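You operate a simulated robot arm through the tools that you are given. There is no shell and no other tool. Be economical: measure what you need, move in short steps, check, and stop when the job is done.

The job below is to be done with a simulated two-armed robot. You get a single attempt, and the scene is never put back.

TASK
Take the yellow striped cloth from the dining table top and hang it over the middle rail of the grey wing.
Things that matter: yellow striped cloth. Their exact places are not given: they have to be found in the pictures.

Only the result counts: the job must be done as asked and must still hold three seconds after the hand-in. Knocking over, shifting, dropping, spilling or breaking anything else fails it. Flat cloth is picked up by pressing the open fingertips on it (5 to 10 N) and closing them slowly along it; thin cloth reads only 2 to 8 mm in the jaws.

THE ROBOT
Two 7-joint arms with two-finger parallel grippers on one trunk, on a base that drives. Base frame: it is fixed to the floor where the robot stands at the start and does not move with it; the origin is under the middle of the robot, x ahead of it, y to its left, z up. Lengths are in mm, angles in degrees, forces in N, time in s.
The left shoulder is at the start at [70, 134, 1026], the right one opposite. Payload 1.57 kg a hand.
Tool frame (each hand has its own): the origin (TCP) lies between the finger pads and is the grasp point; the fingertips stand 30 mm ahead of it; z points along the fingers, y is the line along which they close. Largest opening 80 mm; finger width 17, thickness 12; the body of the gripper, 40 by 82 mm, starts 80 mm behind the TCP.
Orientation is told as [roll, pitch, yaw] about the base's x, y, z axes, in that order, counted from this pose: with the fingers straight down and closing along the base's y, the tool's x points along the base's -x, its y along +y and its z along -z.

THE INTERFACE
- The arms move only by the tool move_arm. It takes "left_rows", "right_rows" or both (then of equal length, played together; a hand with none holds still); each is a list of rows, each a list of 2 entries, a list of its own where there are three numbers: the shift along the base's x, y, z in units of 400 mm (1.0 is 400 mm), then the turn, a rotation vector about the base's x, y, z in units of 60 degrees (1.0 is 60 degrees). In form: [[[dx, dy, dz], [rx, ry, rz]], ...]. A call has 1 to 10 rows; each row is the pose to reach, as a shift and turn from the pose commanded when the call began. "left_jaw" and "right_jaw" are, for a hand that has rows, the opening in per cent of the stroke, from 0 (shut) to 100 (fully open), set as the call begins (left out, the last holds). A call with a number of a shift or a turn outside -1 to 1 is refused whole. A row lasts 0.2 s, in which the tool goes at most 50 mm and 8.6 degrees; a call with a longer step from one row to the next is refused whole, and so is a gripper value outside its range. Where a pose cannot be reached the arm comes as near as it can. A force on the tool above 40 N (or 10 N above the force at the start of the call, whichever is more), or a blocked arm, ends the call early, and 0.2 s more pass. The fingers move at their own pace (about 153 mm/s each) and stop on an object; they squeeze with about 22 N. The grip force told is the motor's: it shows also when the fingers shut on nothing. Time passes only in rows, and 0.2 s behind the last, so rows that repeat a pose let the fingers close. It gives the time, the measured TCP pose, the force on the tool (base axes), the opening and the grip force at its end, in the units of the frame above (readings bear some noise).
- Cameras (640 x 400 px; columns grow to the right, rows downward): "scene" is now at [126.7, -7.5, 1234.8]; the picture's right is [-0.09, -1.00, 0.00], its down [-0.75, 0.07, -0.65] and it looks along [0.65, -0.06, -0.76] (base axes); focal length 252 px, centre (320, 200). "left" rides on the left gripper at [72, 7, -122] in its tool frame; the picture's right is [-0.09, 1.00, 0.00], its down [-0.84, -0.08, -0.54] and it looks along [-0.54, -0.05, 0.84] (tool axes); focal length 238 px, centre (320, 200). "right" rides on the right gripper at [72, -7, -122] in its tool frame; the picture's right is [0.09, 1.00, 0.00], its down [-0.84, 0.08, -0.54] and it looks along [-0.54, 0.05, 0.84] (tool axes); focal length 238 px, centre (320, 200).
- camera(camera): a new picture of that camera. The clock stands still meanwhile.
- lift_body(by): slides the trunk up (or, below 0, down) by that many mm; the arms and the scene camera ride with it, the base frame stays. It gives what a move gives, with no picture.
- drive_base(legs): drives the robot by 1 to 6 legs, each [ahead, left, turn to the left] in mm, mm and degrees, along the robot's own axes; the way and the turn of a leg run together, so that a leg with both is an arc; at most 1500 mm and 180 degrees a leg. The arms and the cameras ride along, it lands a little off, and it stops where it bumps. It gives what a move gives.
- head_to(pan, tilt): turns the head with the scene camera to pan (to the left, within 86 degrees either way) and tilt (down, from -29 to 69), counted from straight ahead of the robot. It gives what a move gives.
- measure_at(camera, pixels): for up to 12 pixels [column, row] of the newest picture of that camera ("zoom" is the newest enlarged one), the place [x, y, z] in the base frame of the surface seen there, good to about 2 mm. The clock stands still meanwhile.
- zoom(camera, box): a new picture of the part [left, top, right, bottom] of that camera's present view, enlarged. The clock stands still meanwhile.
- close_job(): hands the job in; it is judged then, once.

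Work in short steps. Measure before you move; look again where a grasp or a placing could have gone wrong, and mend it. You have 80 turns and 70 pictures in all, those below and enlarged ones among them. Open the grippers and draw the arms clear of the work before you hand the job in, unless the task says otherwise; then end with one line.

The tools are called after "Call:" as name(argument=value, ...) on one line, values as JSON. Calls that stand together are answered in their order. move_arm: Moves the arms, as the interface text tells. Its arguments: {"type":"object","properties":{"left_rows":{"type":"array"},"left_jaw":{"type":"number"},"right_rows":{"type":"array"},"right_jaw":{"type":"number"}},"required":[]} The other tools are called the same way: lift_body (by) slides the trunk up or down; drive_base (legs) drives the base; head_to (pan, tilt) turns the head that bears the scene camera; camera (camera) takes a picture; measure_at (camera, pixels) gives the place of the surface under pixels of a picture; zoom (camera, box) takes an enlarged picture of a part of a camera's view; close_job () hands the job in.

At the start:

```text
time: 0.0
left_ee_pos: [504.9, 186.5, 910.6]
left_orientation: [0.1, 0.0, 0.0]
left_force: [-0.1, -0.5, -0.1]
left_grip_width: 80.1
left_finger_force: 0.1
right_ee_pos: [463.5, -238.9, 936.3]
right_orientation: [0.0, 0.1, 0.0]
right_force: [0.3, 0.1, 0.4]
right_grip_width: 80.0
right_finger_force: 0.1
trunk travel left (down, up): [-600.0, 340.0]
robot x, y, heading: [-0.7, -0.5, -0.1]
head pan, tilt: [-5.4, 49.2]
```

scene: 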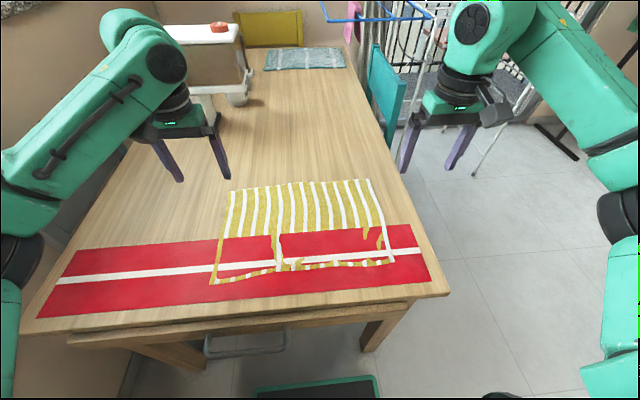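
right: 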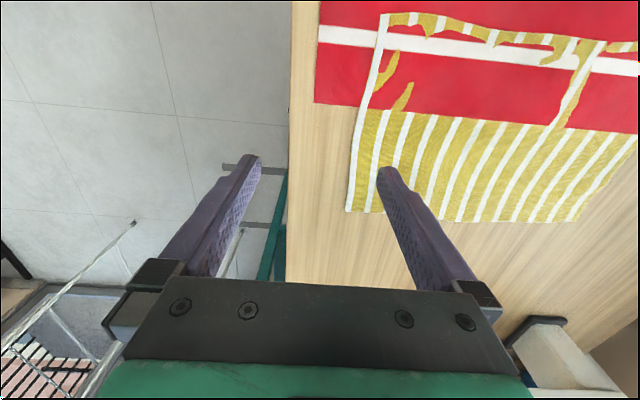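
left: 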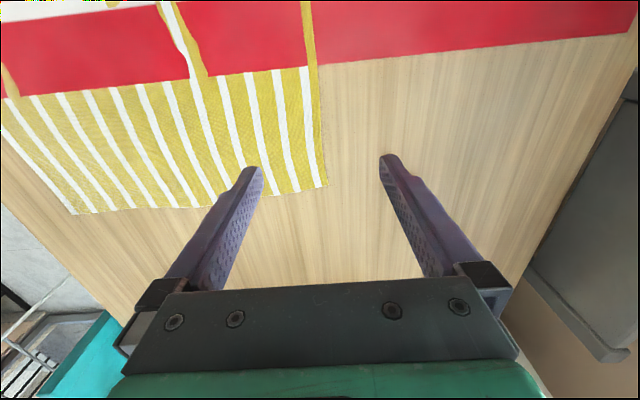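

The cloth lies at about (305,230) in the scene picture, partly interpenetrating a red runner. A drying rack shows at the upper right (380,20); I turn the head to see it.

Call:
head_to(pan=-35, tilt=25)

Call:
measure_at(camera="scene", pixels=[[230, 192], [368, 180], [393, 262], [212, 283], [280, 215], [330, 210], [300, 265], [440, 292], [347, 52], [355, 250]])

Call:
camera(camera="scene")

```text
time: 0.9
left_ee_pos: [506.8, 186.7, 912.1]
left_orientation: [0.1, 0.0, 0.0]
left_force: [0.9, 1.1, 0.1]
left_grip_width: 80.1
left_finger_force: 0.0
right_ee_pos: [462.7, -239.5, 938.0]
right_orientation: [-0.1, 0.0, -0.1]
right_force: [-0.1, -1.0, 0.3]
right_grip_width: 80.2
right_finger_force: 0.1
trunk travel left (down, up): [-600.0, 340.0]
robot x, y, heading: [3.6, -1.7, -0.1]
head pan, tilt: [-35.0, 25.0]
```

```text
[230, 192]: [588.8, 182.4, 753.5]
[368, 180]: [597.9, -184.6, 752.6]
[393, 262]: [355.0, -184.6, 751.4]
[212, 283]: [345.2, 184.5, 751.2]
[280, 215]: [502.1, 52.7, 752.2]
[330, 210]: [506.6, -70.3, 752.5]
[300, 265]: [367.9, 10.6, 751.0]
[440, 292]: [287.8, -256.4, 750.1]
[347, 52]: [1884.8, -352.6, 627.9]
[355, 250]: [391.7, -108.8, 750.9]
```

```text
66 pictures are left
```

scene: 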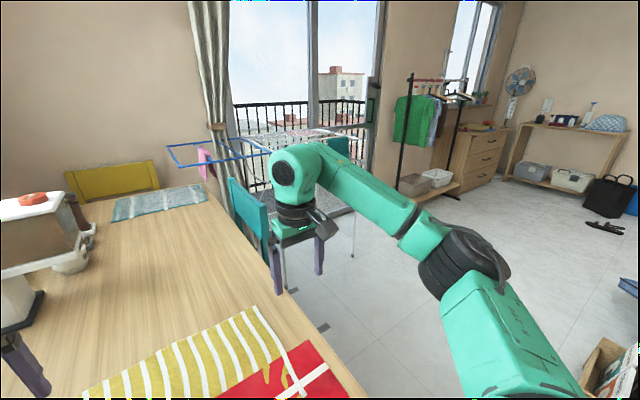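

Table and cloth top are at z≈751; the cloth spans x 345–597, y ±185. The rack is at (260,150), so I zoom there.

Call:
zoom(camera="scene", box=[150, 100, 390, 250])

```text
2.67 times, centred on (270, 175) of scene
```

zoom: 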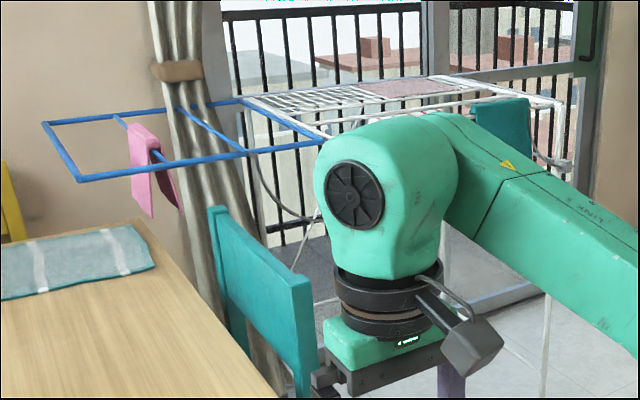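

The cloth's far half (x>480) lies on bare wood, so I will grasp its far edge at both corners and leave the runner alone. I move both hands to hover over (575, ±150).

Call:
move_arm(left_rows=[[[0.035, -0.018, -0.05], [0, 0, 0]], [[0.07, -0.037, -0.1], [0, 0, 0]], [[0.105, -0.055, -0.15], [0, 0, 0]], [[0.14, -0.073, -0.2], [0, 0, 0]], [[0.173, -0.092, -0.26], [0, 0, 0]], [[0.173, -0.092, -0.26], [0, 0, 0]]], right_rows=[[[0.056, 0.045, -0.065], [0, 0, 0]], [[0.112, 0.09, -0.13], [0, 0, 0]], [[0.168, 0.134, -0.195], [0, 0, 0]], [[0.224, 0.179, -0.26], [0, 0, 0]], [[0.28, 0.224, -0.325], [0, 0, 0]], [[0.28, 0.224, -0.325], [0, 0, 0]]], left_jaw=55, right_jaw=55)

Call:
head_to(pan=0, tilt=50)

Call:
camera(camera="scene")

Call:
camera(camera="right")

```text
time: 2.3
left_ee_pos: [576.3, 150.5, 807.5]
left_orientation: [0.0, 0.0, 0.0]
left_force: [-0.6, 0.0, 0.2]
left_grip_width: 44.0
left_finger_force: 0.2
right_ee_pos: [575.7, -152.1, 807.8]
right_orientation: [-0.1, -0.1, -0.1]
right_force: [-0.5, -0.2, 1.6]
right_grip_width: 43.9
right_finger_force: 0.1
trunk travel left (down, up): [-600.0, 340.0]
robot x, y, heading: [-0.9, 0.0, -0.0]
head pan, tilt: [-35.0, 25.0]
```

```text
time: 3.4
left_ee_pos: [575.1, 150.9, 806.4]
left_orientation: [-0.1, 0.1, 0.0]
left_force: [0.6, 0.2, 0.7]
left_grip_width: 44.0
left_finger_force: 0.1
right_ee_pos: [577.8, -152.1, 806.9]
right_orientation: [0.0, 0.1, 0.1]
right_force: [-0.5, 0.2, 0.2]
right_grip_width: 43.8
right_finger_force: 0.1
trunk travel left (down, up): [-600.0, 340.0]
robot x, y, heading: [-0.7, 2.1, -0.1]
head pan, tilt: [0.0, 50.0]
```

```text
64 pictures are left
```

scene: 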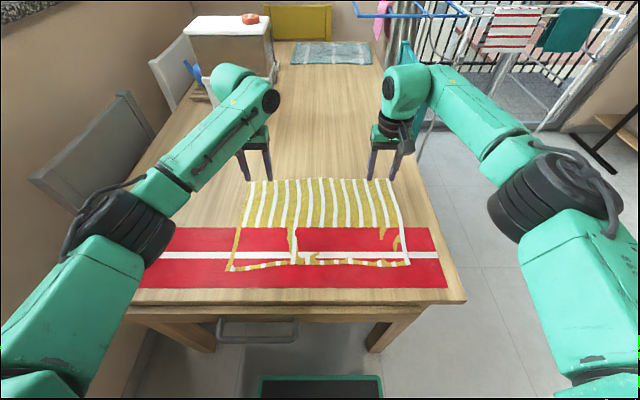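

```text
63 pictures are left
```

right: 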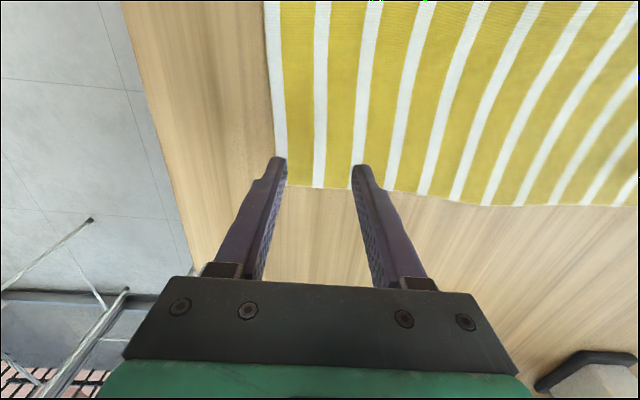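

Both hands hover correctly, but the right outer finger lands near the side edge (column 278). I shift both inward 12 mm and descend until light contact.

Call:
move_arm(left_rows=[[[0, -0.03, 0], [0, 0, 0]], [[0, -0.03, -0.03], [0, 0, 0]], [[0, -0.03, -0.055], [0, 0, 0]], [[0, -0.03, -0.062], [0, 0, 0]], [[0, -0.03, -0.062], [0, 0, 0]]], right_rows=[[[0, 0.03, 0], [0, 0, 0]], [[0, 0.03, -0.03], [0, 0, 0]], [[0, 0.03, -0.055], [0, 0, 0]], [[0, 0.03, -0.062], [0, 0, 0]], [[0, 0.03, -0.062], [0, 0, 0]]])

```text
time: 4.5
left_ee_pos: [576.6, 138.2, 782.9]
left_orientation: [0.0, 0.0, 0.1]
left_force: [-0.1, -0.4, -0.3]
left_grip_width: 43.8
left_finger_force: 0.1
right_ee_pos: [576.2, -139.8, 783.4]
right_orientation: [0.1, 0.1, 0.0]
right_force: [-0.2, -0.3, 0.3]
right_grip_width: 43.7
right_finger_force: 0.0
trunk travel left (down, up): [-600.0, 340.0]
robot x, y, heading: [-0.6, -0.1, -0.1]
head pan, tilt: [0.0, 50.0]
```

No contact yet; I go down 3 mm more.

Call:
move_arm(left_rows=[[[0, 0, -0.004], [0, 0, 0]], [[0, 0, -0.008], [0, 0, 0]], [[0, 0, -0.008], [0, 0, 0]]], right_rows=[[[0, 0, -0.004], [0, 0, 0]], [[0, 0, -0.008], [0, 0, 0]], [[0, 0, -0.008], [0, 0, 0]]])

```text
time: 5.3
left_ee_pos: [573.8, 139.0, 781.6]
left_orientation: [0.0, -0.3, 0.0]
left_force: [2.5, 0.3, 8.2]
left_grip_width: 44.2
left_finger_force: 0.2
right_ee_pos: [575.7, -138.1, 781.7]
right_orientation: [0.1, -0.2, 0.0]
right_force: [-0.7, -0.3, 2.4]
right_grip_width: 43.9
right_finger_force: 0.1
trunk travel left (down, up): [-600.0, 340.0]
robot x, y, heading: [-1.0, -1.9, -0.1]
head pan, tilt: [0.0, 50.0]
```

Left presses with 8 N, right with 2.4 N. I push the right about 1 mm further and start closing gradually.

Call:
move_arm(left_rows=[[[0, 0, 0], [0, 0, 0]], [[0, 0, 0], [0, 0, 0]]], right_rows=[[[0, 0, -0.003], [0, 0, 0]], [[0, 0, -0.003], [0, 0, 0]]])

Call:
move_arm(left_rows=[[[0, 0, 0], [0, 0, 0]]], right_rows=[[[0, 0, 0], [0, 0, 0]]], left_jaw=42, right_jaw=42)

Call:
move_arm(left_rows=[[[0, 0, 0], [0, 0, 0]]], right_rows=[[[0, 0, 0], [0, 0, 0]]], left_jaw=30, right_jaw=30)

Call:
camera(camera="right")

Call:
camera(camera="left")

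```text
time: 6.0
left_ee_pos: [575.3, 138.0, 781.4]
left_orientation: [-0.1, 0.0, -0.1]
left_force: [2.1, -0.4, 7.3]
left_grip_width: 44.1
left_finger_force: 0.1
right_ee_pos: [574.7, -138.1, 781.5]
right_orientation: [0.0, -0.3, 0.0]
right_force: [2.8, -1.5, 12.8]
right_grip_width: 44.1
right_finger_force: 0.1
trunk travel left (down, up): [-600.0, 340.0]
robot x, y, heading: [3.4, -3.1, -0.2]
head pan, tilt: [0.0, 50.0]
```

```text
time: 6.3
left_ee_pos: [571.8, 139.2, 780.8]
left_orientation: [-0.1, -0.1, 0.0]
left_force: [-0.5, -1.2, 5.9]
left_grip_width: 31.3
left_finger_force: 0.0
right_ee_pos: [573.7, -137.7, 781.6]
right_orientation: [0.1, -0.2, 0.0]
right_force: [-0.6, 1.2, 13.1]
right_grip_width: 30.9
right_finger_force: 0.2
trunk travel left (down, up): [-600.0, 340.0]
robot x, y, heading: [0.1, -1.8, 0.0]
head pan, tilt: [0.0, 50.0]
```

```text
time: 6.8
left_ee_pos: [573.4, 138.9, 780.8]
left_orientation: [-0.1, 0.0, 0.0]
left_force: [0.0, 0.2, 3.8]
left_grip_width: 22.8
left_finger_force: 0.0
right_ee_pos: [573.2, -137.8, 781.2]
right_orientation: [0.0, -0.1, 0.0]
right_force: [0.5, 1.1, 15.3]
right_grip_width: 22.8
right_finger_force: 0.0
trunk travel left (down, up): [-600.0, 340.0]
robot x, y, heading: [-2.4, -1.0, 0.1]
head pan, tilt: [0.0, 50.0]
```

```text
62 pictures are left
```

right: 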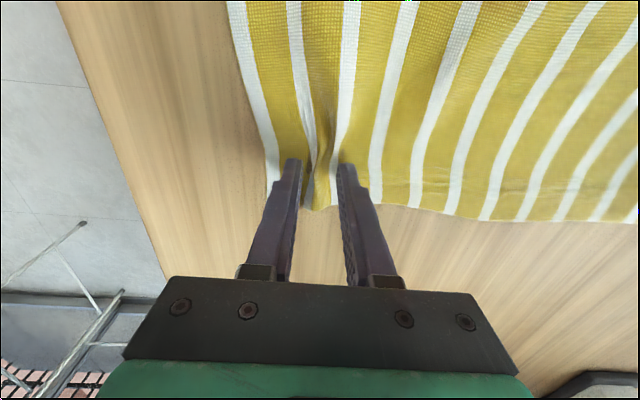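

```text
61 pictures are left
```

left: 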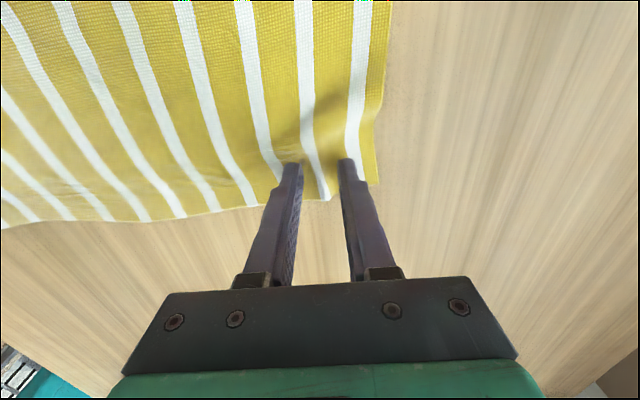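

The right hand is bunching the cloth well; the left less so at 4 N. I press the left 1 mm more and keep closing.

Call:
move_arm(left_rows=[[[0, 0, -0.003], [0, 0, 0]]], right_rows=[[[0, 0, 0.001], [0, 0, 0]]])

Call:
move_arm(left_rows=[[[0, 0, 0], [0, 0, 0]]], right_rows=[[[0, 0, 0], [0, 0, 0]]], left_jaw=16, right_jaw=16)

Call:
move_arm(left_rows=[[[0, 0, 0], [0, 0, 0]], [[0, 0, 0], [0, 0, 0]], [[0, 0, 0], [0, 0, 0]]], right_rows=[[[0, 0, 0], [0, 0, 0]], [[0, 0, 0], [0, 0, 0]], [[0, 0, 0], [0, 0, 0]]], left_jaw=0, right_jaw=0)

Call:
camera(camera="right")

Call:
camera(camera="left")

```text
time: 7.2
left_ee_pos: [572.5, 137.5, 780.4]
left_orientation: [0.1, -0.2, 0.0]
left_force: [-1.4, 0.4, 6.0]
left_grip_width: 24.0
left_finger_force: 0.1
right_ee_pos: [573.6, -138.0, 781.7]
right_orientation: [0.0, -0.2, -0.1]
right_force: [1.4, -0.9, 12.6]
right_grip_width: 22.9
right_finger_force: 0.1
trunk travel left (down, up): [-600.0, 340.0]
robot x, y, heading: [-3.5, 0.5, 0.2]
head pan, tilt: [0.0, 50.0]
```

```text
time: 7.5
left_ee_pos: [573.2, 137.5, 782.0]
left_orientation: [-0.1, -0.2, 0.0]
left_force: [-0.2, -2.7, 6.6]
left_grip_width: 12.9
left_finger_force: 0.0
right_ee_pos: [573.8, -136.9, 781.1]
right_orientation: [0.0, -0.3, 0.1]
right_force: [-0.3, 2.9, 13.1]
right_grip_width: 12.5
right_finger_force: 0.1
trunk travel left (down, up): [-600.0, 340.0]
robot x, y, heading: [0.3, -0.1, -0.0]
head pan, tilt: [0.0, 50.0]
```

```text
time: 8.3
left_ee_pos: [572.8, 137.2, 781.9]
left_orientation: [-0.1, -0.3, -0.1]
left_force: [-0.2, -7.6, 7.4]
left_grip_width: 2.3
left_finger_force: 21.6
right_ee_pos: [573.2, -136.3, 781.4]
right_orientation: [0.0, -0.3, 0.1]
right_force: [-0.5, 9.2, 11.0]
right_grip_width: 2.8
right_finger_force: 21.9
trunk travel left (down, up): [-600.0, 340.0]
robot x, y, heading: [1.9, -3.6, 0.3]
head pan, tilt: [0.0, 50.0]
```

```text
60 pictures are left
```

right: 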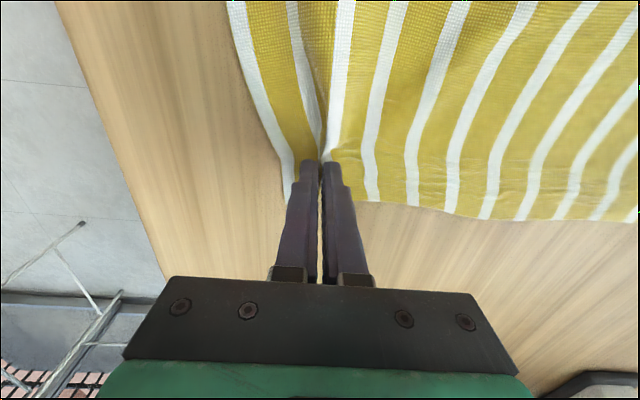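

```text
59 pictures are left
```

left: 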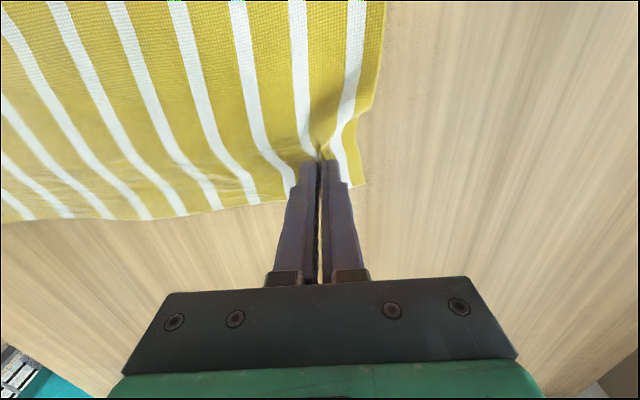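

Both jaws hold folds (2.3 and 2.8 mm). I lift gently up and back to peel the cloth off the runner.

Call:
move_arm(left_rows=[[[0, 0, 0.03], [0, 0, 0]], [[-0.02, 0, 0.07], [0, 0, 0]], [[-0.04, 0, 0.12], [0, 0, 0]], [[-0.07, 0, 0.17], [0, 0, 0]], [[-0.1, 0, 0.22], [0, 0, 0]], [[-0.1, 0, 0.22], [0, 0, 0]]], right_rows=[[[0, 0, 0.03], [0, 0, 0]], [[-0.02, 0, 0.07], [0, 0, 0]], [[-0.04, 0, 0.12], [0, 0, 0]], [[-0.07, 0, 0.17], [0, 0, 0]], [[-0.1, 0, 0.22], [0, 0, 0]], [[-0.1, 0, 0.22], [0, 0, 0]]])

Call:
camera(camera="scene")

```text
time: 9.8
left_ee_pos: [536.9, 138.3, 864.8]
left_orientation: [0.0, 0.1, -0.1]
left_force: [0.8, -7.5, 0.3]
left_grip_width: 2.2
left_finger_force: 21.9
right_ee_pos: [534.8, -139.2, 867.8]
right_orientation: [0.0, 0.1, -0.1]
right_force: [-0.4, 8.7, -0.5]
right_grip_width: 2.4
right_finger_force: 22.1
trunk travel left (down, up): [-600.0, 340.0]
robot x, y, heading: [-4.1, 2.5, -0.1]
head pan, tilt: [0.0, 50.0]
```

```text
58 pictures are left
```

scene: 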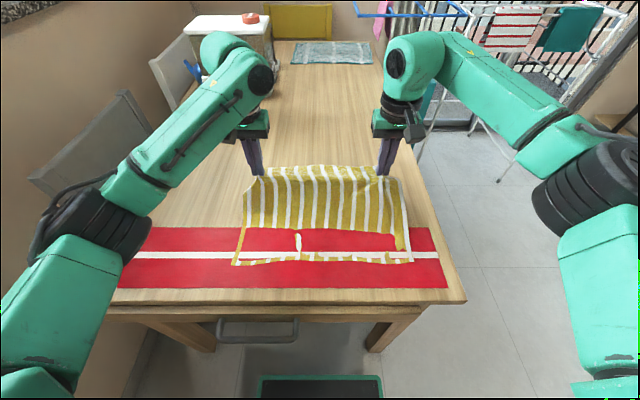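

Both hands hold the far edge, with about 8 N tension between them. I ease the hands inward 4 mm and continue lifting and drawing back until the cloth hangs free.

Call:
move_arm(left_rows=[[[-0.05, -0.01, 0.06], [0, 0, 0]], [[-0.1, -0.01, 0.12], [0, 0, 0]], [[-0.15, -0.01, 0.18], [0, 0, 0]], [[-0.2, -0.01, 0.25], [0, 0, 0]], [[-0.25, -0.01, 0.33], [0, 0, 0]], [[-0.28, -0.01, 0.42], [0, 0, 0]], [[-0.28, -0.01, 0.52], [0, 0, 0]], [[-0.28, -0.01, 0.6], [0, 0, 0]], [[-0.28, -0.01, 0.6], [0, 0, 0]]], right_rows=[[[-0.05, 0.01, 0.06], [0, 0, 0]], [[-0.1, 0.01, 0.12], [0, 0, 0]], [[-0.15, 0.01, 0.18], [0, 0, 0]], [[-0.2, 0.01, 0.25], [0, 0, 0]], [[-0.25, 0.01, 0.33], [0, 0, 0]], [[-0.28, 0.01, 0.42], [0, 0, 0]], [[-0.28, 0.01, 0.52], [0, 0, 0]], [[-0.28, 0.01, 0.6], [0, 0, 0]], [[-0.28, 0.01, 0.6], [0, 0, 0]]])

Call:
camera(camera="scene")

```text
time: 11.8
left_ee_pos: [423.6, 134.3, 1106.7]
left_orientation: [0.0, 0.1, 0.0]
left_force: [0.0, -1.4, -0.2]
left_grip_width: 1.9
left_finger_force: 22.0
right_ee_pos: [424.2, -133.4, 1108.6]
right_orientation: [0.0, 0.2, 0.0]
right_force: [-0.1, 1.5, 0.5]
right_grip_width: 2.4
right_finger_force: 21.4
trunk travel left (down, up): [-600.0, 340.0]
robot x, y, heading: [4.8, -0.1, -0.1]
head pan, tilt: [0.0, 50.0]
```

```text
57 pictures are left
```

scene: 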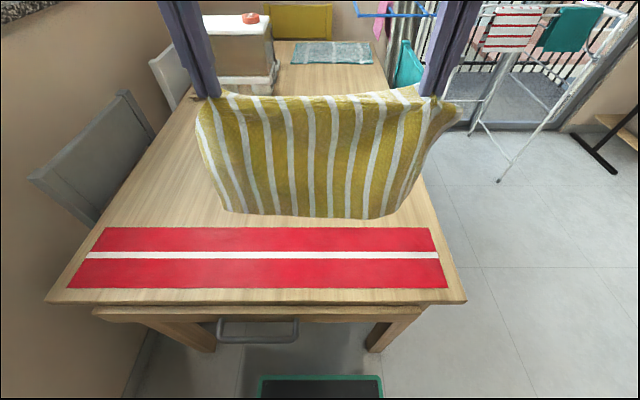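

The cloth hangs from both hands and the runner has not moved. Now I look for the grey wing.

Call:
head_to(pan=-42, tilt=22)

Call:
camera(camera="scene")

```text
time: 12.8
left_ee_pos: [424.3, 133.5, 1106.7]
left_orientation: [0.0, 0.0, 0.0]
left_force: [0.1, -1.3, -0.2]
left_grip_width: 2.4
left_finger_force: 21.6
right_ee_pos: [422.6, -133.9, 1109.0]
right_orientation: [0.0, 0.1, 0.0]
right_force: [0.4, 1.1, -0.9]
right_grip_width: 2.3
right_finger_force: 22.1
trunk travel left (down, up): [-600.0, 340.0]
robot x, y, heading: [-2.4, -1.8, 0.0]
head pan, tilt: [-42.0, 22.0]
```

```text
56 pictures are left
```

scene: 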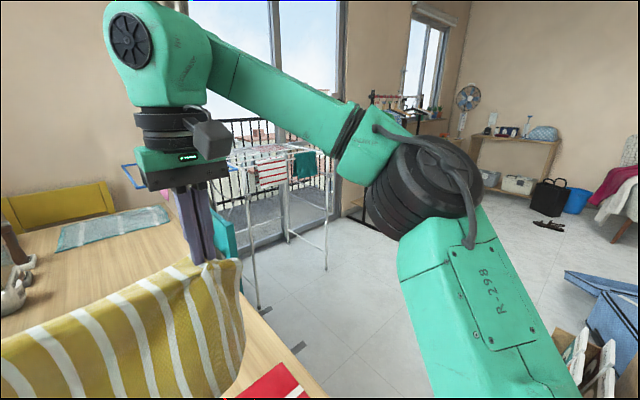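

Call:
zoom(camera="scene", box=[210, 125, 370, 225])

```text
4.00 times, centred on (290, 175) of scene
```

zoom: 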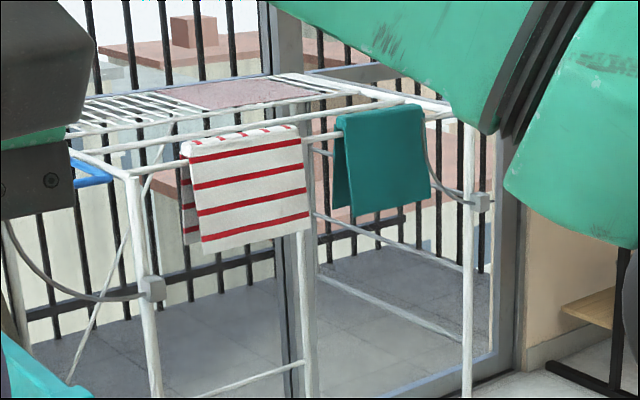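

The rack shows a white centre part with towels, the blue wing to the left, and the right part hidden behind the arm. I measure its key points.

Call:
measure_at(camera="zoom", pixels=[[133, 176], [240, 160], [380, 112], [468, 125], [250, 90], [95, 180], [305, 290], [480, 202], [152, 290], [90, 135], [440, 105], [200, 144]])

```text
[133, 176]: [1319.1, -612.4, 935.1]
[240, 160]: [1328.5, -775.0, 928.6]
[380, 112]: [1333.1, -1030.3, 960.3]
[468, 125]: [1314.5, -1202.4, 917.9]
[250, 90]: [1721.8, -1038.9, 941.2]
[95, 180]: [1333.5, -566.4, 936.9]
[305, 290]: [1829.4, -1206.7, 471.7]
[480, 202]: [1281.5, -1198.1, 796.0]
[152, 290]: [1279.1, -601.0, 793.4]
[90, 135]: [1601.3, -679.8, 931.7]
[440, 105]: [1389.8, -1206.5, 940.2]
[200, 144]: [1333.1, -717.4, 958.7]
```

The rack's centre covers x 1315–1850, y −600 to −1205; the grey wing should lie at y < −1205. Before driving right I measure the obstacles on the floor at right.

Call:
measure_at(camera="scene", pixels=[[550, 358], [580, 340], [565, 272], [600, 300], [620, 235], [355, 215], [450, 260], [300, 348], [330, 330], [630, 280]])

Call:
head_to(pan=-80, tilt=35)

Call:
camera(camera="scene")

```text
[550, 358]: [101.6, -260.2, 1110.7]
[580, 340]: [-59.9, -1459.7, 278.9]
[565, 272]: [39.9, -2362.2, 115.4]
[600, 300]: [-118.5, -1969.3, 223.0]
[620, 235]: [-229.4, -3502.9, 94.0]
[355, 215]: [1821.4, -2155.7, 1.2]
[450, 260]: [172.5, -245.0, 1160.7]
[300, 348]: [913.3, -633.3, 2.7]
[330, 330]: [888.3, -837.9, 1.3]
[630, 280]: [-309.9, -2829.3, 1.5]
```

```text
time: 13.9
left_ee_pos: [423.5, 134.8, 1108.1]
left_orientation: [0.0, -0.1, 0.0]
left_force: [-1.0, -1.1, -0.8]
left_grip_width: 2.2
left_finger_force: 22.1
right_ee_pos: [421.9, -132.6, 1109.0]
right_orientation: [0.0, 0.0, 0.0]
right_force: [-0.2, 2.4, 0.0]
right_grip_width: 2.5
right_finger_force: 22.2
trunk travel left (down, up): [-600.0, 340.0]
robot x, y, heading: [-0.6, -2.2, 0.1]
head pan, tilt: [-80.0, 35.0]
```

```text
54 pictures are left
```

scene: 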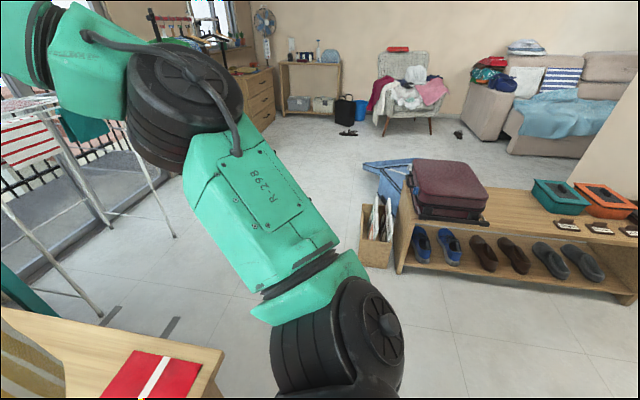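

A shoe bench stands at lower right and grey bars lie on the floor near (170,325). I measure these to plan the drive.

Call:
measure_at(camera="scene", pixels=[[375, 262], [365, 200], [400, 270], [172, 325], [110, 316], [100, 315], [174, 236], [25, 290], [60, 300], [222, 352]])

Call:
zoom(camera="scene", box=[0, 80, 240, 380])

```text
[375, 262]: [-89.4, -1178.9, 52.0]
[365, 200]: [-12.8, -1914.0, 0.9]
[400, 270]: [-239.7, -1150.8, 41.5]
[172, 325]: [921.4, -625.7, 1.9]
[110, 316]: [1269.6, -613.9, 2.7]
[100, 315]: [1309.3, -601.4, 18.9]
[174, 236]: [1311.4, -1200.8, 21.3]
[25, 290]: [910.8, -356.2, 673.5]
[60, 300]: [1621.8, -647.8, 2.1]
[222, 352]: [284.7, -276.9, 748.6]
```

```text
1.33 times, centred on (120, 230) of scene
```

zoom: 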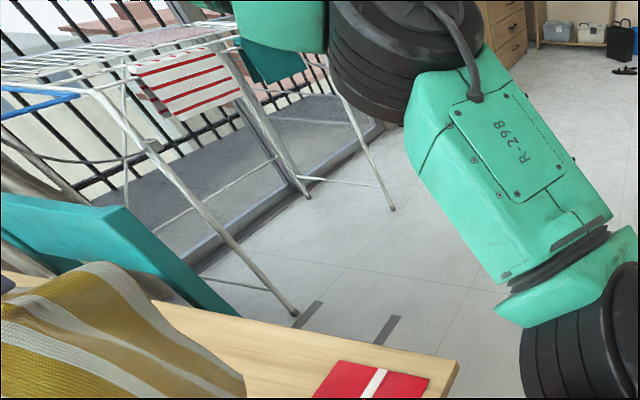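

The chair feet reach y≈−630 at x 900–1280, and the shoe bench starts at (−89,−1179). I strafe right 650 and look again.

Call:
drive_base(legs=[[0, -650, 0]])

Call:
head_to(pan=-30, tilt=20)

Call:
camera(camera="scene")

```text
time: 17.5
left_ee_pos: [420.9, -526.0, 1107.1]
left_orientation: [-0.1, 0.0, -0.8]
left_force: [1.0, -0.7, 0.2]
left_grip_width: 2.0
left_finger_force: 22.1
right_ee_pos: [416.6, -792.9, 1109.1]
right_orientation: [0.1, 0.0, -0.8]
right_force: [0.1, 1.2, -0.4]
right_grip_width: 2.6
right_finger_force: 21.7
trunk travel left (down, up): [-600.0, 340.0]
robot x, y, heading: [-2.4, -655.3, -0.9]
head pan, tilt: [-80.0, 35.0]
```

```text
time: 18.7
left_ee_pos: [421.2, -525.8, 1107.9]
left_orientation: [0.0, 0.0, -0.9]
left_force: [-0.4, -2.1, -0.2]
left_grip_width: 2.1
left_finger_force: 22.3
right_ee_pos: [416.0, -793.3, 1108.4]
right_orientation: [0.0, 0.1, -0.8]
right_force: [0.7, 1.5, 0.0]
right_grip_width: 2.4
right_finger_force: 22.6
trunk travel left (down, up): [-600.0, 340.0]
robot x, y, heading: [-7.8, -656.7, -0.9]
head pan, tilt: [-30.0, 20.0]
```

```text
52 pictures are left
```

scene: 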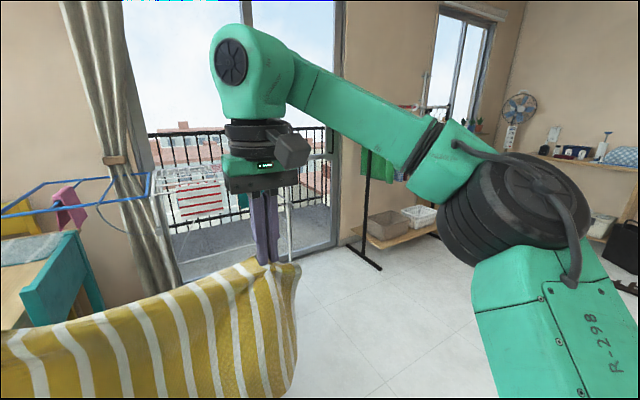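

The arm still hides the rack's right part. I enlarge the rack area.

Call:
zoom(camera="scene", box=[120, 130, 360, 280])

Call:
head_to(pan=5, tilt=20)

Call:
camera(camera="scene")

```text
2.67 times, centred on (240, 205) of scene
```

zoom: 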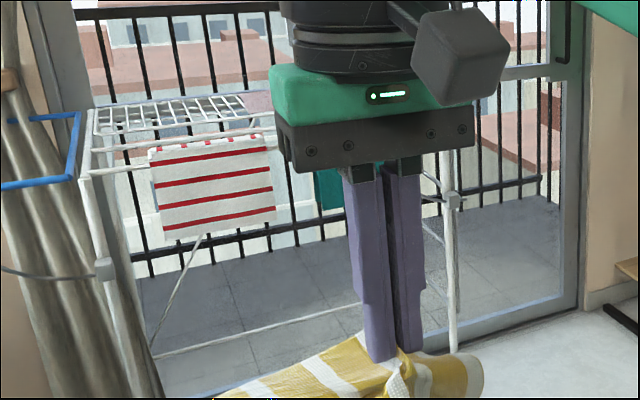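

```text
time: 19.7
left_ee_pos: [420.4, -525.9, 1108.1]
left_orientation: [0.0, 0.1, -0.8]
left_force: [-0.4, -2.3, 0.4]
left_grip_width: 2.4
left_finger_force: 22.1
right_ee_pos: [416.3, -793.4, 1109.3]
right_orientation: [-0.1, 0.0, -0.8]
right_force: [-0.2, 1.2, 0.1]
right_grip_width: 2.4
right_finger_force: 22.0
trunk travel left (down, up): [-600.0, 340.0]
robot x, y, heading: [-1.5, -654.8, -0.7]
head pan, tilt: [5.0, 20.0]
```

```text
50 pictures are left
```

scene: 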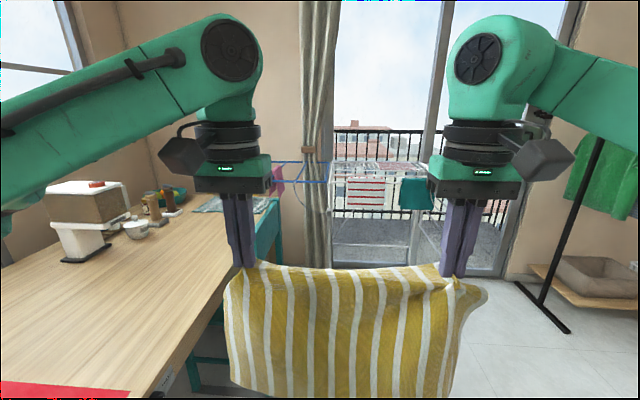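

Call:
zoom(camera="scene", box=[260, 140, 450, 270])

```text
3.08 times, centred on (355, 205) of scene
```

zoom: 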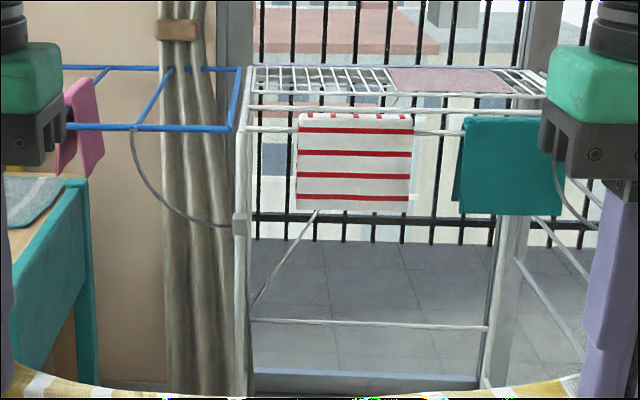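

The rails of the centre run along y and the wing's rails seem to run along x (as on the blue wing). I drive ahead 380, then right 600, clear of the chair and bench, to see the grey wing.

Call:
drive_base(legs=[[380, 0, 0.8], [0, -650, 0]])

Call:
camera(camera="scene")

```text
time: 25.4
left_ee_pos: [801.5, -1174.3, 1107.7]
left_orientation: [-0.1, 0.0, -0.2]
left_force: [-1.0, -1.5, 0.4]
left_grip_width: 2.1
left_finger_force: 21.5
right_ee_pos: [798.9, -1443.0, 1108.9]
right_orientation: [0.1, 0.0, -0.2]
right_force: [0.7, 1.2, 0.1]
right_grip_width: 2.4
right_finger_force: 21.7
trunk travel left (down, up): [-600.0, 340.0]
robot x, y, heading: [380.1, -1306.6, -0.4]
head pan, tilt: [5.0, 20.0]
```

```text
48 pictures are left
```

scene: 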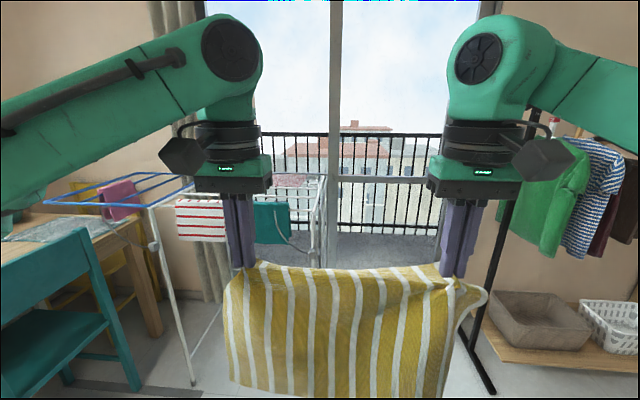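

Call:
zoom(camera="scene", box=[150, 155, 440, 270])

```text
2.21 times, centred on (295, 212) of scene
```

zoom: 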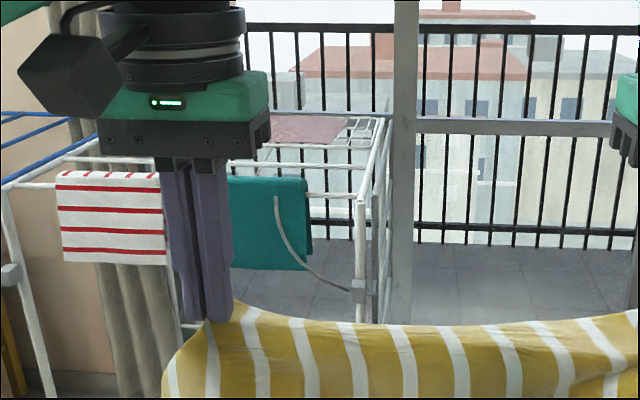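

The right strut curves inward, so the grey wing may be folded in, over the centre. I raise the trunk for a better view from above.

Call:
lift_body(by=320)

Call:
head_to(pan=14, tilt=35)

Call:
camera(camera="scene")

```text
time: 28.5
left_ee_pos: [801.9, -1175.5, 1427.4]
left_orientation: [0.0, 0.0, -0.2]
left_force: [-0.4, -2.2, -0.6]
left_grip_width: 2.1
left_finger_force: 22.0
right_ee_pos: [798.5, -1443.0, 1430.0]
right_orientation: [0.0, 0.0, -0.2]
right_force: [0.5, 1.8, 0.0]
right_grip_width: 2.9
right_finger_force: 21.7
trunk travel left (down, up): [-920.0, 20.0]
robot x, y, heading: [377.0, -1310.1, -0.3]
head pan, tilt: [5.0, 20.0]
```

```text
time: 29.3
left_ee_pos: [800.2, -1174.4, 1426.9]
left_orientation: [0.0, 0.0, -0.2]
left_force: [0.2, -1.2, -0.3]
left_grip_width: 2.1
left_finger_force: 21.7
right_ee_pos: [799.0, -1441.3, 1429.3]
right_orientation: [0.0, 0.0, -0.2]
right_force: [-0.7, 0.8, 0.1]
right_grip_width: 2.3
right_finger_force: 22.0
trunk travel left (down, up): [-920.0, 20.0]
robot x, y, heading: [375.5, -1305.5, -0.4]
head pan, tilt: [14.0, 35.0]
```

```text
46 pictures are left
```

scene: 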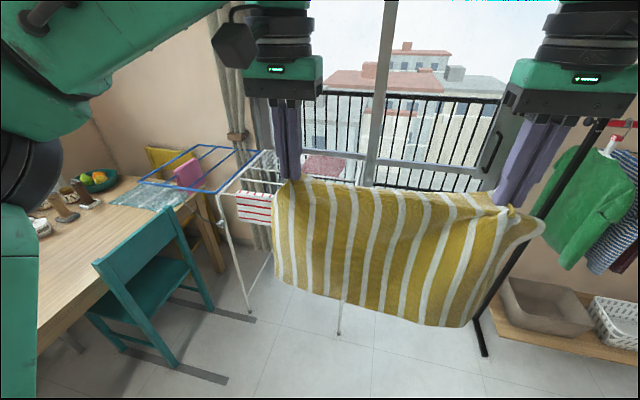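

The cloth hides the rack. I turn the robot right 55° in place and pan the head left so the arms leave the view.

Call:
drive_base(legs=[[0, 0, -55]])

Call:
head_to(pan=75, tilt=32)

Call:
camera(camera="scene")

```text
time: 32.2
left_ee_pos: [729.6, -1580.0, 1426.7]
left_orientation: [-0.1, 0.0, -55.5]
left_force: [-1.4, -1.4, -0.1]
left_grip_width: 1.7
left_finger_force: 22.1
right_ee_pos: [508.6, -1730.3, 1429.3]
right_orientation: [0.1, 0.0, -55.5]
right_force: [1.4, 0.4, 0.7]
right_grip_width: 2.1
right_finger_force: 22.0
trunk travel left (down, up): [-920.0, 20.0]
robot x, y, heading: [381.6, -1307.0, -55.6]
head pan, tilt: [14.0, 35.0]
```

```text
time: 33.5
left_ee_pos: [728.9, -1580.9, 1427.1]
left_orientation: [0.0, 0.0, -55.4]
left_force: [-0.5, -0.6, 0.4]
left_grip_width: 1.9
left_finger_force: 22.1
right_ee_pos: [508.2, -1732.0, 1429.9]
right_orientation: [-0.1, 0.1, -55.3]
right_force: [2.4, 1.6, 0.2]
right_grip_width: 2.4
right_finger_force: 22.0
trunk travel left (down, up): [-920.0, 20.0]
robot x, y, heading: [380.0, -1301.6, -55.6]
head pan, tilt: [75.0, 32.0]
```

```text
45 pictures are left
```

scene: 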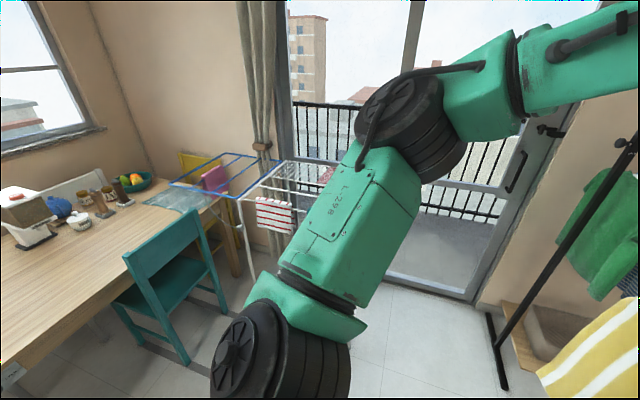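

The left elbow still blocks; I turn 28° further right.

Call:
drive_base(legs=[[0, 0, -30]])

Call:
head_to(pan=86, tilt=32)

Call:
camera(camera="scene")

```text
time: 35.3
left_ee_pos: [550.2, -1717.0, 1427.4]
left_orientation: [-0.1, 0.0, -84.8]
left_force: [-1.8, -0.1, -0.3]
left_grip_width: 2.1
left_finger_force: 22.1
right_ee_pos: [285.4, -1740.9, 1429.1]
right_orientation: [-0.1, 0.0, -84.7]
right_force: [2.3, 0.4, 0.6]
right_grip_width: 2.3
right_finger_force: 22.0
trunk travel left (down, up): [-920.0, 20.0]
robot x, y, heading: [379.2, -1307.0, -84.8]
head pan, tilt: [75.0, 32.0]
```

```text
time: 36.0
left_ee_pos: [548.6, -1717.4, 1428.4]
left_orientation: [-0.1, 0.0, -84.7]
left_force: [-2.2, 0.1, 0.6]
left_grip_width: 2.3
left_finger_force: 21.4
right_ee_pos: [283.8, -1739.7, 1428.8]
right_orientation: [-0.1, -0.1, -84.7]
right_force: [2.0, 0.5, 0.0]
right_grip_width: 2.0
right_finger_force: 21.9
trunk travel left (down, up): [-920.0, 20.0]
robot x, y, heading: [379.6, -1310.5, -84.7]
head pan, tilt: [85.9, 32.0]
```

```text
44 pictures are left
```

scene: 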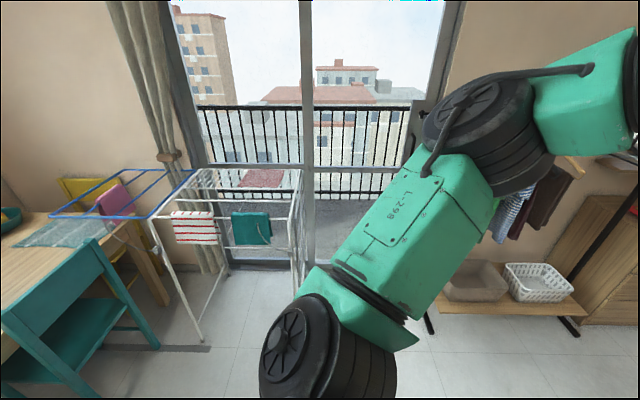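

Call:
zoom(camera="scene", box=[140, 155, 330, 275])

```text
3.33 times, centred on (235, 215) of scene
```

zoom: 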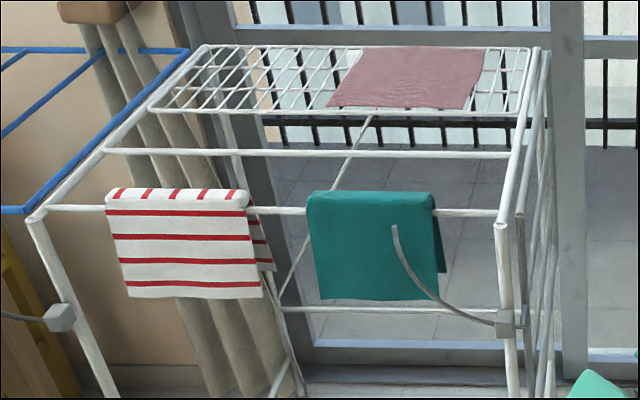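

The grey wing seems to hang folded down at the rack's right end (zoom 520–555, 50–400). I measure it along with the coat-stand obstacles.

Call:
measure_at(camera="zoom", pixels=[[541, 60], [547, 100], [521, 225], [550, 330], [536, 340], [520, 300], [503, 240], [395, 232], [544, 385], [530, 60], [553, 250], [528, 180]])

Call:
measure_at(camera="scene", pixels=[[432, 330], [450, 305], [570, 320], [575, 330], [480, 285], [520, 205], [545, 290], [427, 315], [600, 245], [560, 310]])

```text
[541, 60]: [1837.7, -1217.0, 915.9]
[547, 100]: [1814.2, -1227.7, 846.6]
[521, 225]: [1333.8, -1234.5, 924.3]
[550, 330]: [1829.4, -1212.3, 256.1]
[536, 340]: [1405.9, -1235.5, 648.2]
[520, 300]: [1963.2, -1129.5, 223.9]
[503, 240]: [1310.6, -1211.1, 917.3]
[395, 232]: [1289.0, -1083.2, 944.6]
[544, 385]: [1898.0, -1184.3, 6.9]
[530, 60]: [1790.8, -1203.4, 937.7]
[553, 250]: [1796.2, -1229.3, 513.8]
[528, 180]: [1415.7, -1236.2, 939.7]
```

```text
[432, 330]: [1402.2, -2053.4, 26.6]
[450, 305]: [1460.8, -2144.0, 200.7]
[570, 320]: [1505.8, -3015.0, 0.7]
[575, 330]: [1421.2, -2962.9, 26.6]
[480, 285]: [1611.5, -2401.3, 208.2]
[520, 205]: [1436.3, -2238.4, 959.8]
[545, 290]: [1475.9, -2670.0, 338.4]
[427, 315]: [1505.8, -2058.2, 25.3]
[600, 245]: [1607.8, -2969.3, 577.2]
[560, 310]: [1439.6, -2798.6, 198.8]
```

The wing hangs folded down at y≈−1232, x≈1335–1815. I drive to about (855,−1905) and turn to face it for a proper look.

Call:
drive_base(legs=[[560, 420, 0], [0, 0, 128]])

Call:
move_arm(left_rows=[[[0, 0, -0.1], [0, 0, 0]], [[0, 0, -0.2], [0, 0, 0]], [[0, 0, -0.3], [0, 0, 0]], [[0, 0, -0.4], [0, 0, 0]], [[0, 0, -0.5], [0, 0, 0]], [[0, 0, -0.6], [0, 0, 0]], [[0, 0, -0.7], [0, 0, 0]], [[0, 0, -0.8], [0, 0, 0]]], right_rows=[[[0, 0, -0.1], [0, 0, 0]], [[0, 0, -0.2], [0, 0, 0]], [[0, 0, -0.3], [0, 0, 0]], [[0, 0, -0.4], [0, 0, 0]], [[0, 0, -0.5], [0, 0, 0]], [[0, 0, -0.6], [0, 0, 0]], [[0, 0, -0.7], [0, 0, 0]], [[0, 0, -0.8], [0, 0, 0]]])

Call:
head_to(pan=0, tilt=30)

Call:
camera(camera="scene")

```text
time: 45.3
left_ee_pos: [1049.5, -1430.3, 1427.2]
left_orientation: [0.0, 0.1, 45.9]
left_force: [0.8, -1.7, -0.1]
left_grip_width: 2.2
left_finger_force: 22.0
right_ee_pos: [1241.9, -1617.7, 1428.8]
right_orientation: [0.0, -0.1, 46.1]
right_force: [-1.0, 1.0, 0.5]
right_grip_width: 2.4
right_finger_force: 21.9
trunk travel left (down, up): [-920.0, 20.0]
robot x, y, heading: [851.1, -1824.7, 46.0]
head pan, tilt: [85.9, 32.0]
```

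```text
time: 47.1
left_ee_pos: [1050.6, -1430.0, 1105.1]
left_orientation: [0.1, 0.1, 46.0]
left_force: [1.7, -0.6, -0.2]
left_grip_width: 2.0
left_finger_force: 21.8
right_ee_pos: [1241.4, -1615.9, 1114.1]
right_orientation: [0.0, 0.0, 46.0]
right_force: [-0.3, 1.0, -0.5]
right_grip_width: 2.6
right_finger_force: 21.7
trunk travel left (down, up): [-920.0, 20.0]
robot x, y, heading: [849.0, -1825.4, 46.3]
head pan, tilt: [85.9, 32.0]
```

```text
time: 48.7
left_ee_pos: [1049.9, -1431.1, 1107.8]
left_orientation: [0.0, 0.1, 45.9]
left_force: [0.5, -0.1, -0.4]
left_grip_width: 2.0
left_finger_force: 22.1
right_ee_pos: [1240.4, -1617.4, 1114.2]
right_orientation: [0.1, 0.0, 45.9]
right_force: [-0.6, 0.6, -1.0]
right_grip_width: 2.4
right_finger_force: 22.1
trunk travel left (down, up): [-920.0, 20.0]
robot x, y, heading: [850.8, -1830.1, 45.7]
head pan, tilt: [0.0, 30.0]
```

```text
42 pictures are left
```

scene: 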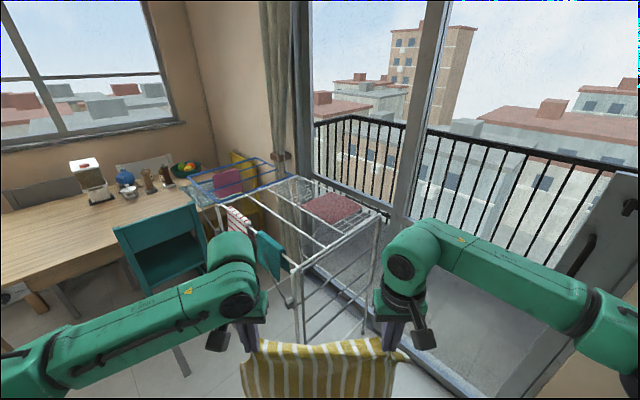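

The view is now clear; I enlarge the right end of the rack.

Call:
zoom(camera="scene", box=[240, 170, 420, 350])

```text
2.22 times, centred on (330, 260) of scene
```

zoom: 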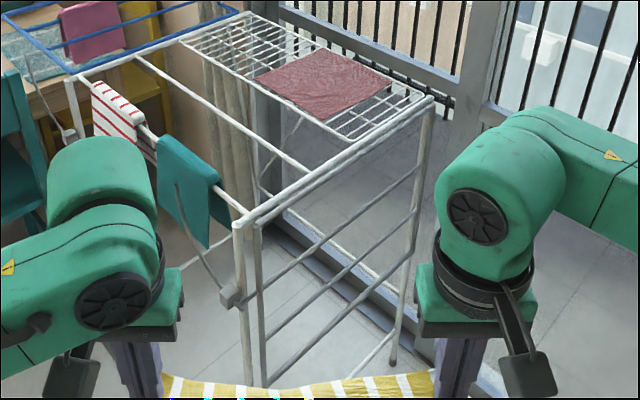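

The wing hangs vertically with several rails along x. I measure the rails at mid-length and at their ends.

Call:
measure_at(camera="zoom", pixels=[[330, 238], [340, 283], [340, 335], [265, 287], [412, 178], [265, 337], [408, 216], [262, 385], [262, 250], [425, 110], [385, 300], [345, 165]])

Call:
zoom(camera="scene", box=[290, 210, 400, 340])

```text
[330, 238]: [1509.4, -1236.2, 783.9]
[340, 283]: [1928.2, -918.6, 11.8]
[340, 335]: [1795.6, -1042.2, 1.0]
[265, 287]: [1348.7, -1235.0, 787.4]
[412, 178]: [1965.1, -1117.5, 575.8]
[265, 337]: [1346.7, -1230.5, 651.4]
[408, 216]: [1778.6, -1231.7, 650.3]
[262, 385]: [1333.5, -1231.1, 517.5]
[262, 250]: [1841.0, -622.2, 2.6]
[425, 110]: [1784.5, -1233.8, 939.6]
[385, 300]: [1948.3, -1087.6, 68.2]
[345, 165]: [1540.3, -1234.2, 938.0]
```

```text
3.08 times, centred on (345, 275) of scene
```

zoom: 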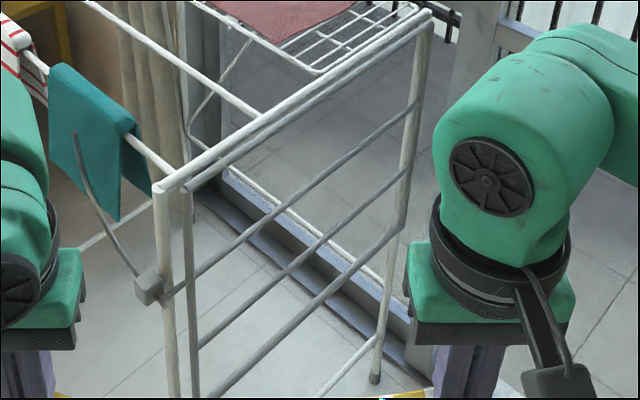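

The grey wing is a vertical frame at y≈−1234, x 1340–1795, with rails at z 938 (hinge), 785, 650 and 515, so its middle rail is the one at z≈650. I plan to face it (heading 90°) and thread the cloth through the 135 mm gap. First I raise the hands and look down to learn the base size.

Call:
move_arm(left_rows=[[[0, 0, 0.1], [0, 0, 0]], [[0, 0, 0.2], [0, 0, 0]], [[0, 0, 0.3], [0, 0, 0]], [[0, 0, 0.4], [0, 0, 0]]], right_rows=[[[0, 0, 0.1], [0, 0, 0]], [[0, 0, 0.2], [0, 0, 0]], [[0, 0, 0.3], [0, 0, 0]], [[0, 0, 0.4], [0, 0, 0]]])

Call:
head_to(pan=-60, tilt=69)

Call:
camera(camera="scene")

```text
time: 49.7
left_ee_pos: [1048.0, -1432.0, 1265.7]
left_orientation: [0.1, 0.0, 45.8]
left_force: [1.5, -1.1, -0.1]
left_grip_width: 2.0
left_finger_force: 21.9
right_ee_pos: [1240.4, -1619.0, 1267.3]
right_orientation: [0.0, -0.1, 46.1]
right_force: [-1.7, 2.0, -0.3]
right_grip_width: 2.4
right_finger_force: 21.8
trunk travel left (down, up): [-920.0, 20.0]
robot x, y, heading: [853.9, -1828.2, 46.3]
head pan, tilt: [0.0, 30.0]
```

```text
time: 51.0
left_ee_pos: [1049.9, -1431.4, 1265.4]
left_orientation: [0.0, 0.0, 45.9]
left_force: [1.6, -0.5, -0.8]
left_grip_width: 2.0
left_finger_force: 22.3
right_ee_pos: [1240.7, -1619.6, 1265.9]
right_orientation: [0.0, 0.1, 46.0]
right_force: [-1.6, 1.5, -0.1]
right_grip_width: 2.2
right_finger_force: 21.7
trunk travel left (down, up): [-920.0, 20.0]
robot x, y, heading: [854.4, -1828.6, 45.4]
head pan, tilt: [-60.0, 68.8]
```

```text
39 pictures are left
```

scene: 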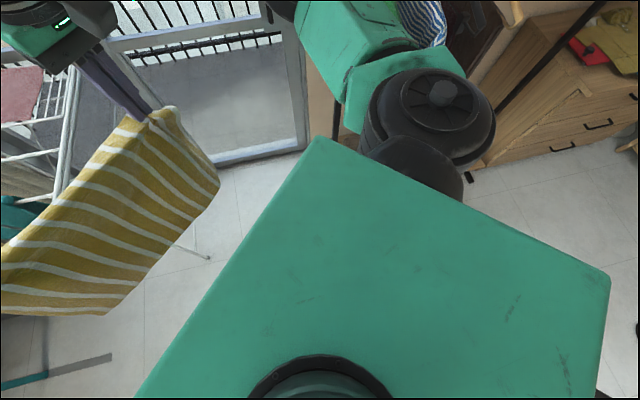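

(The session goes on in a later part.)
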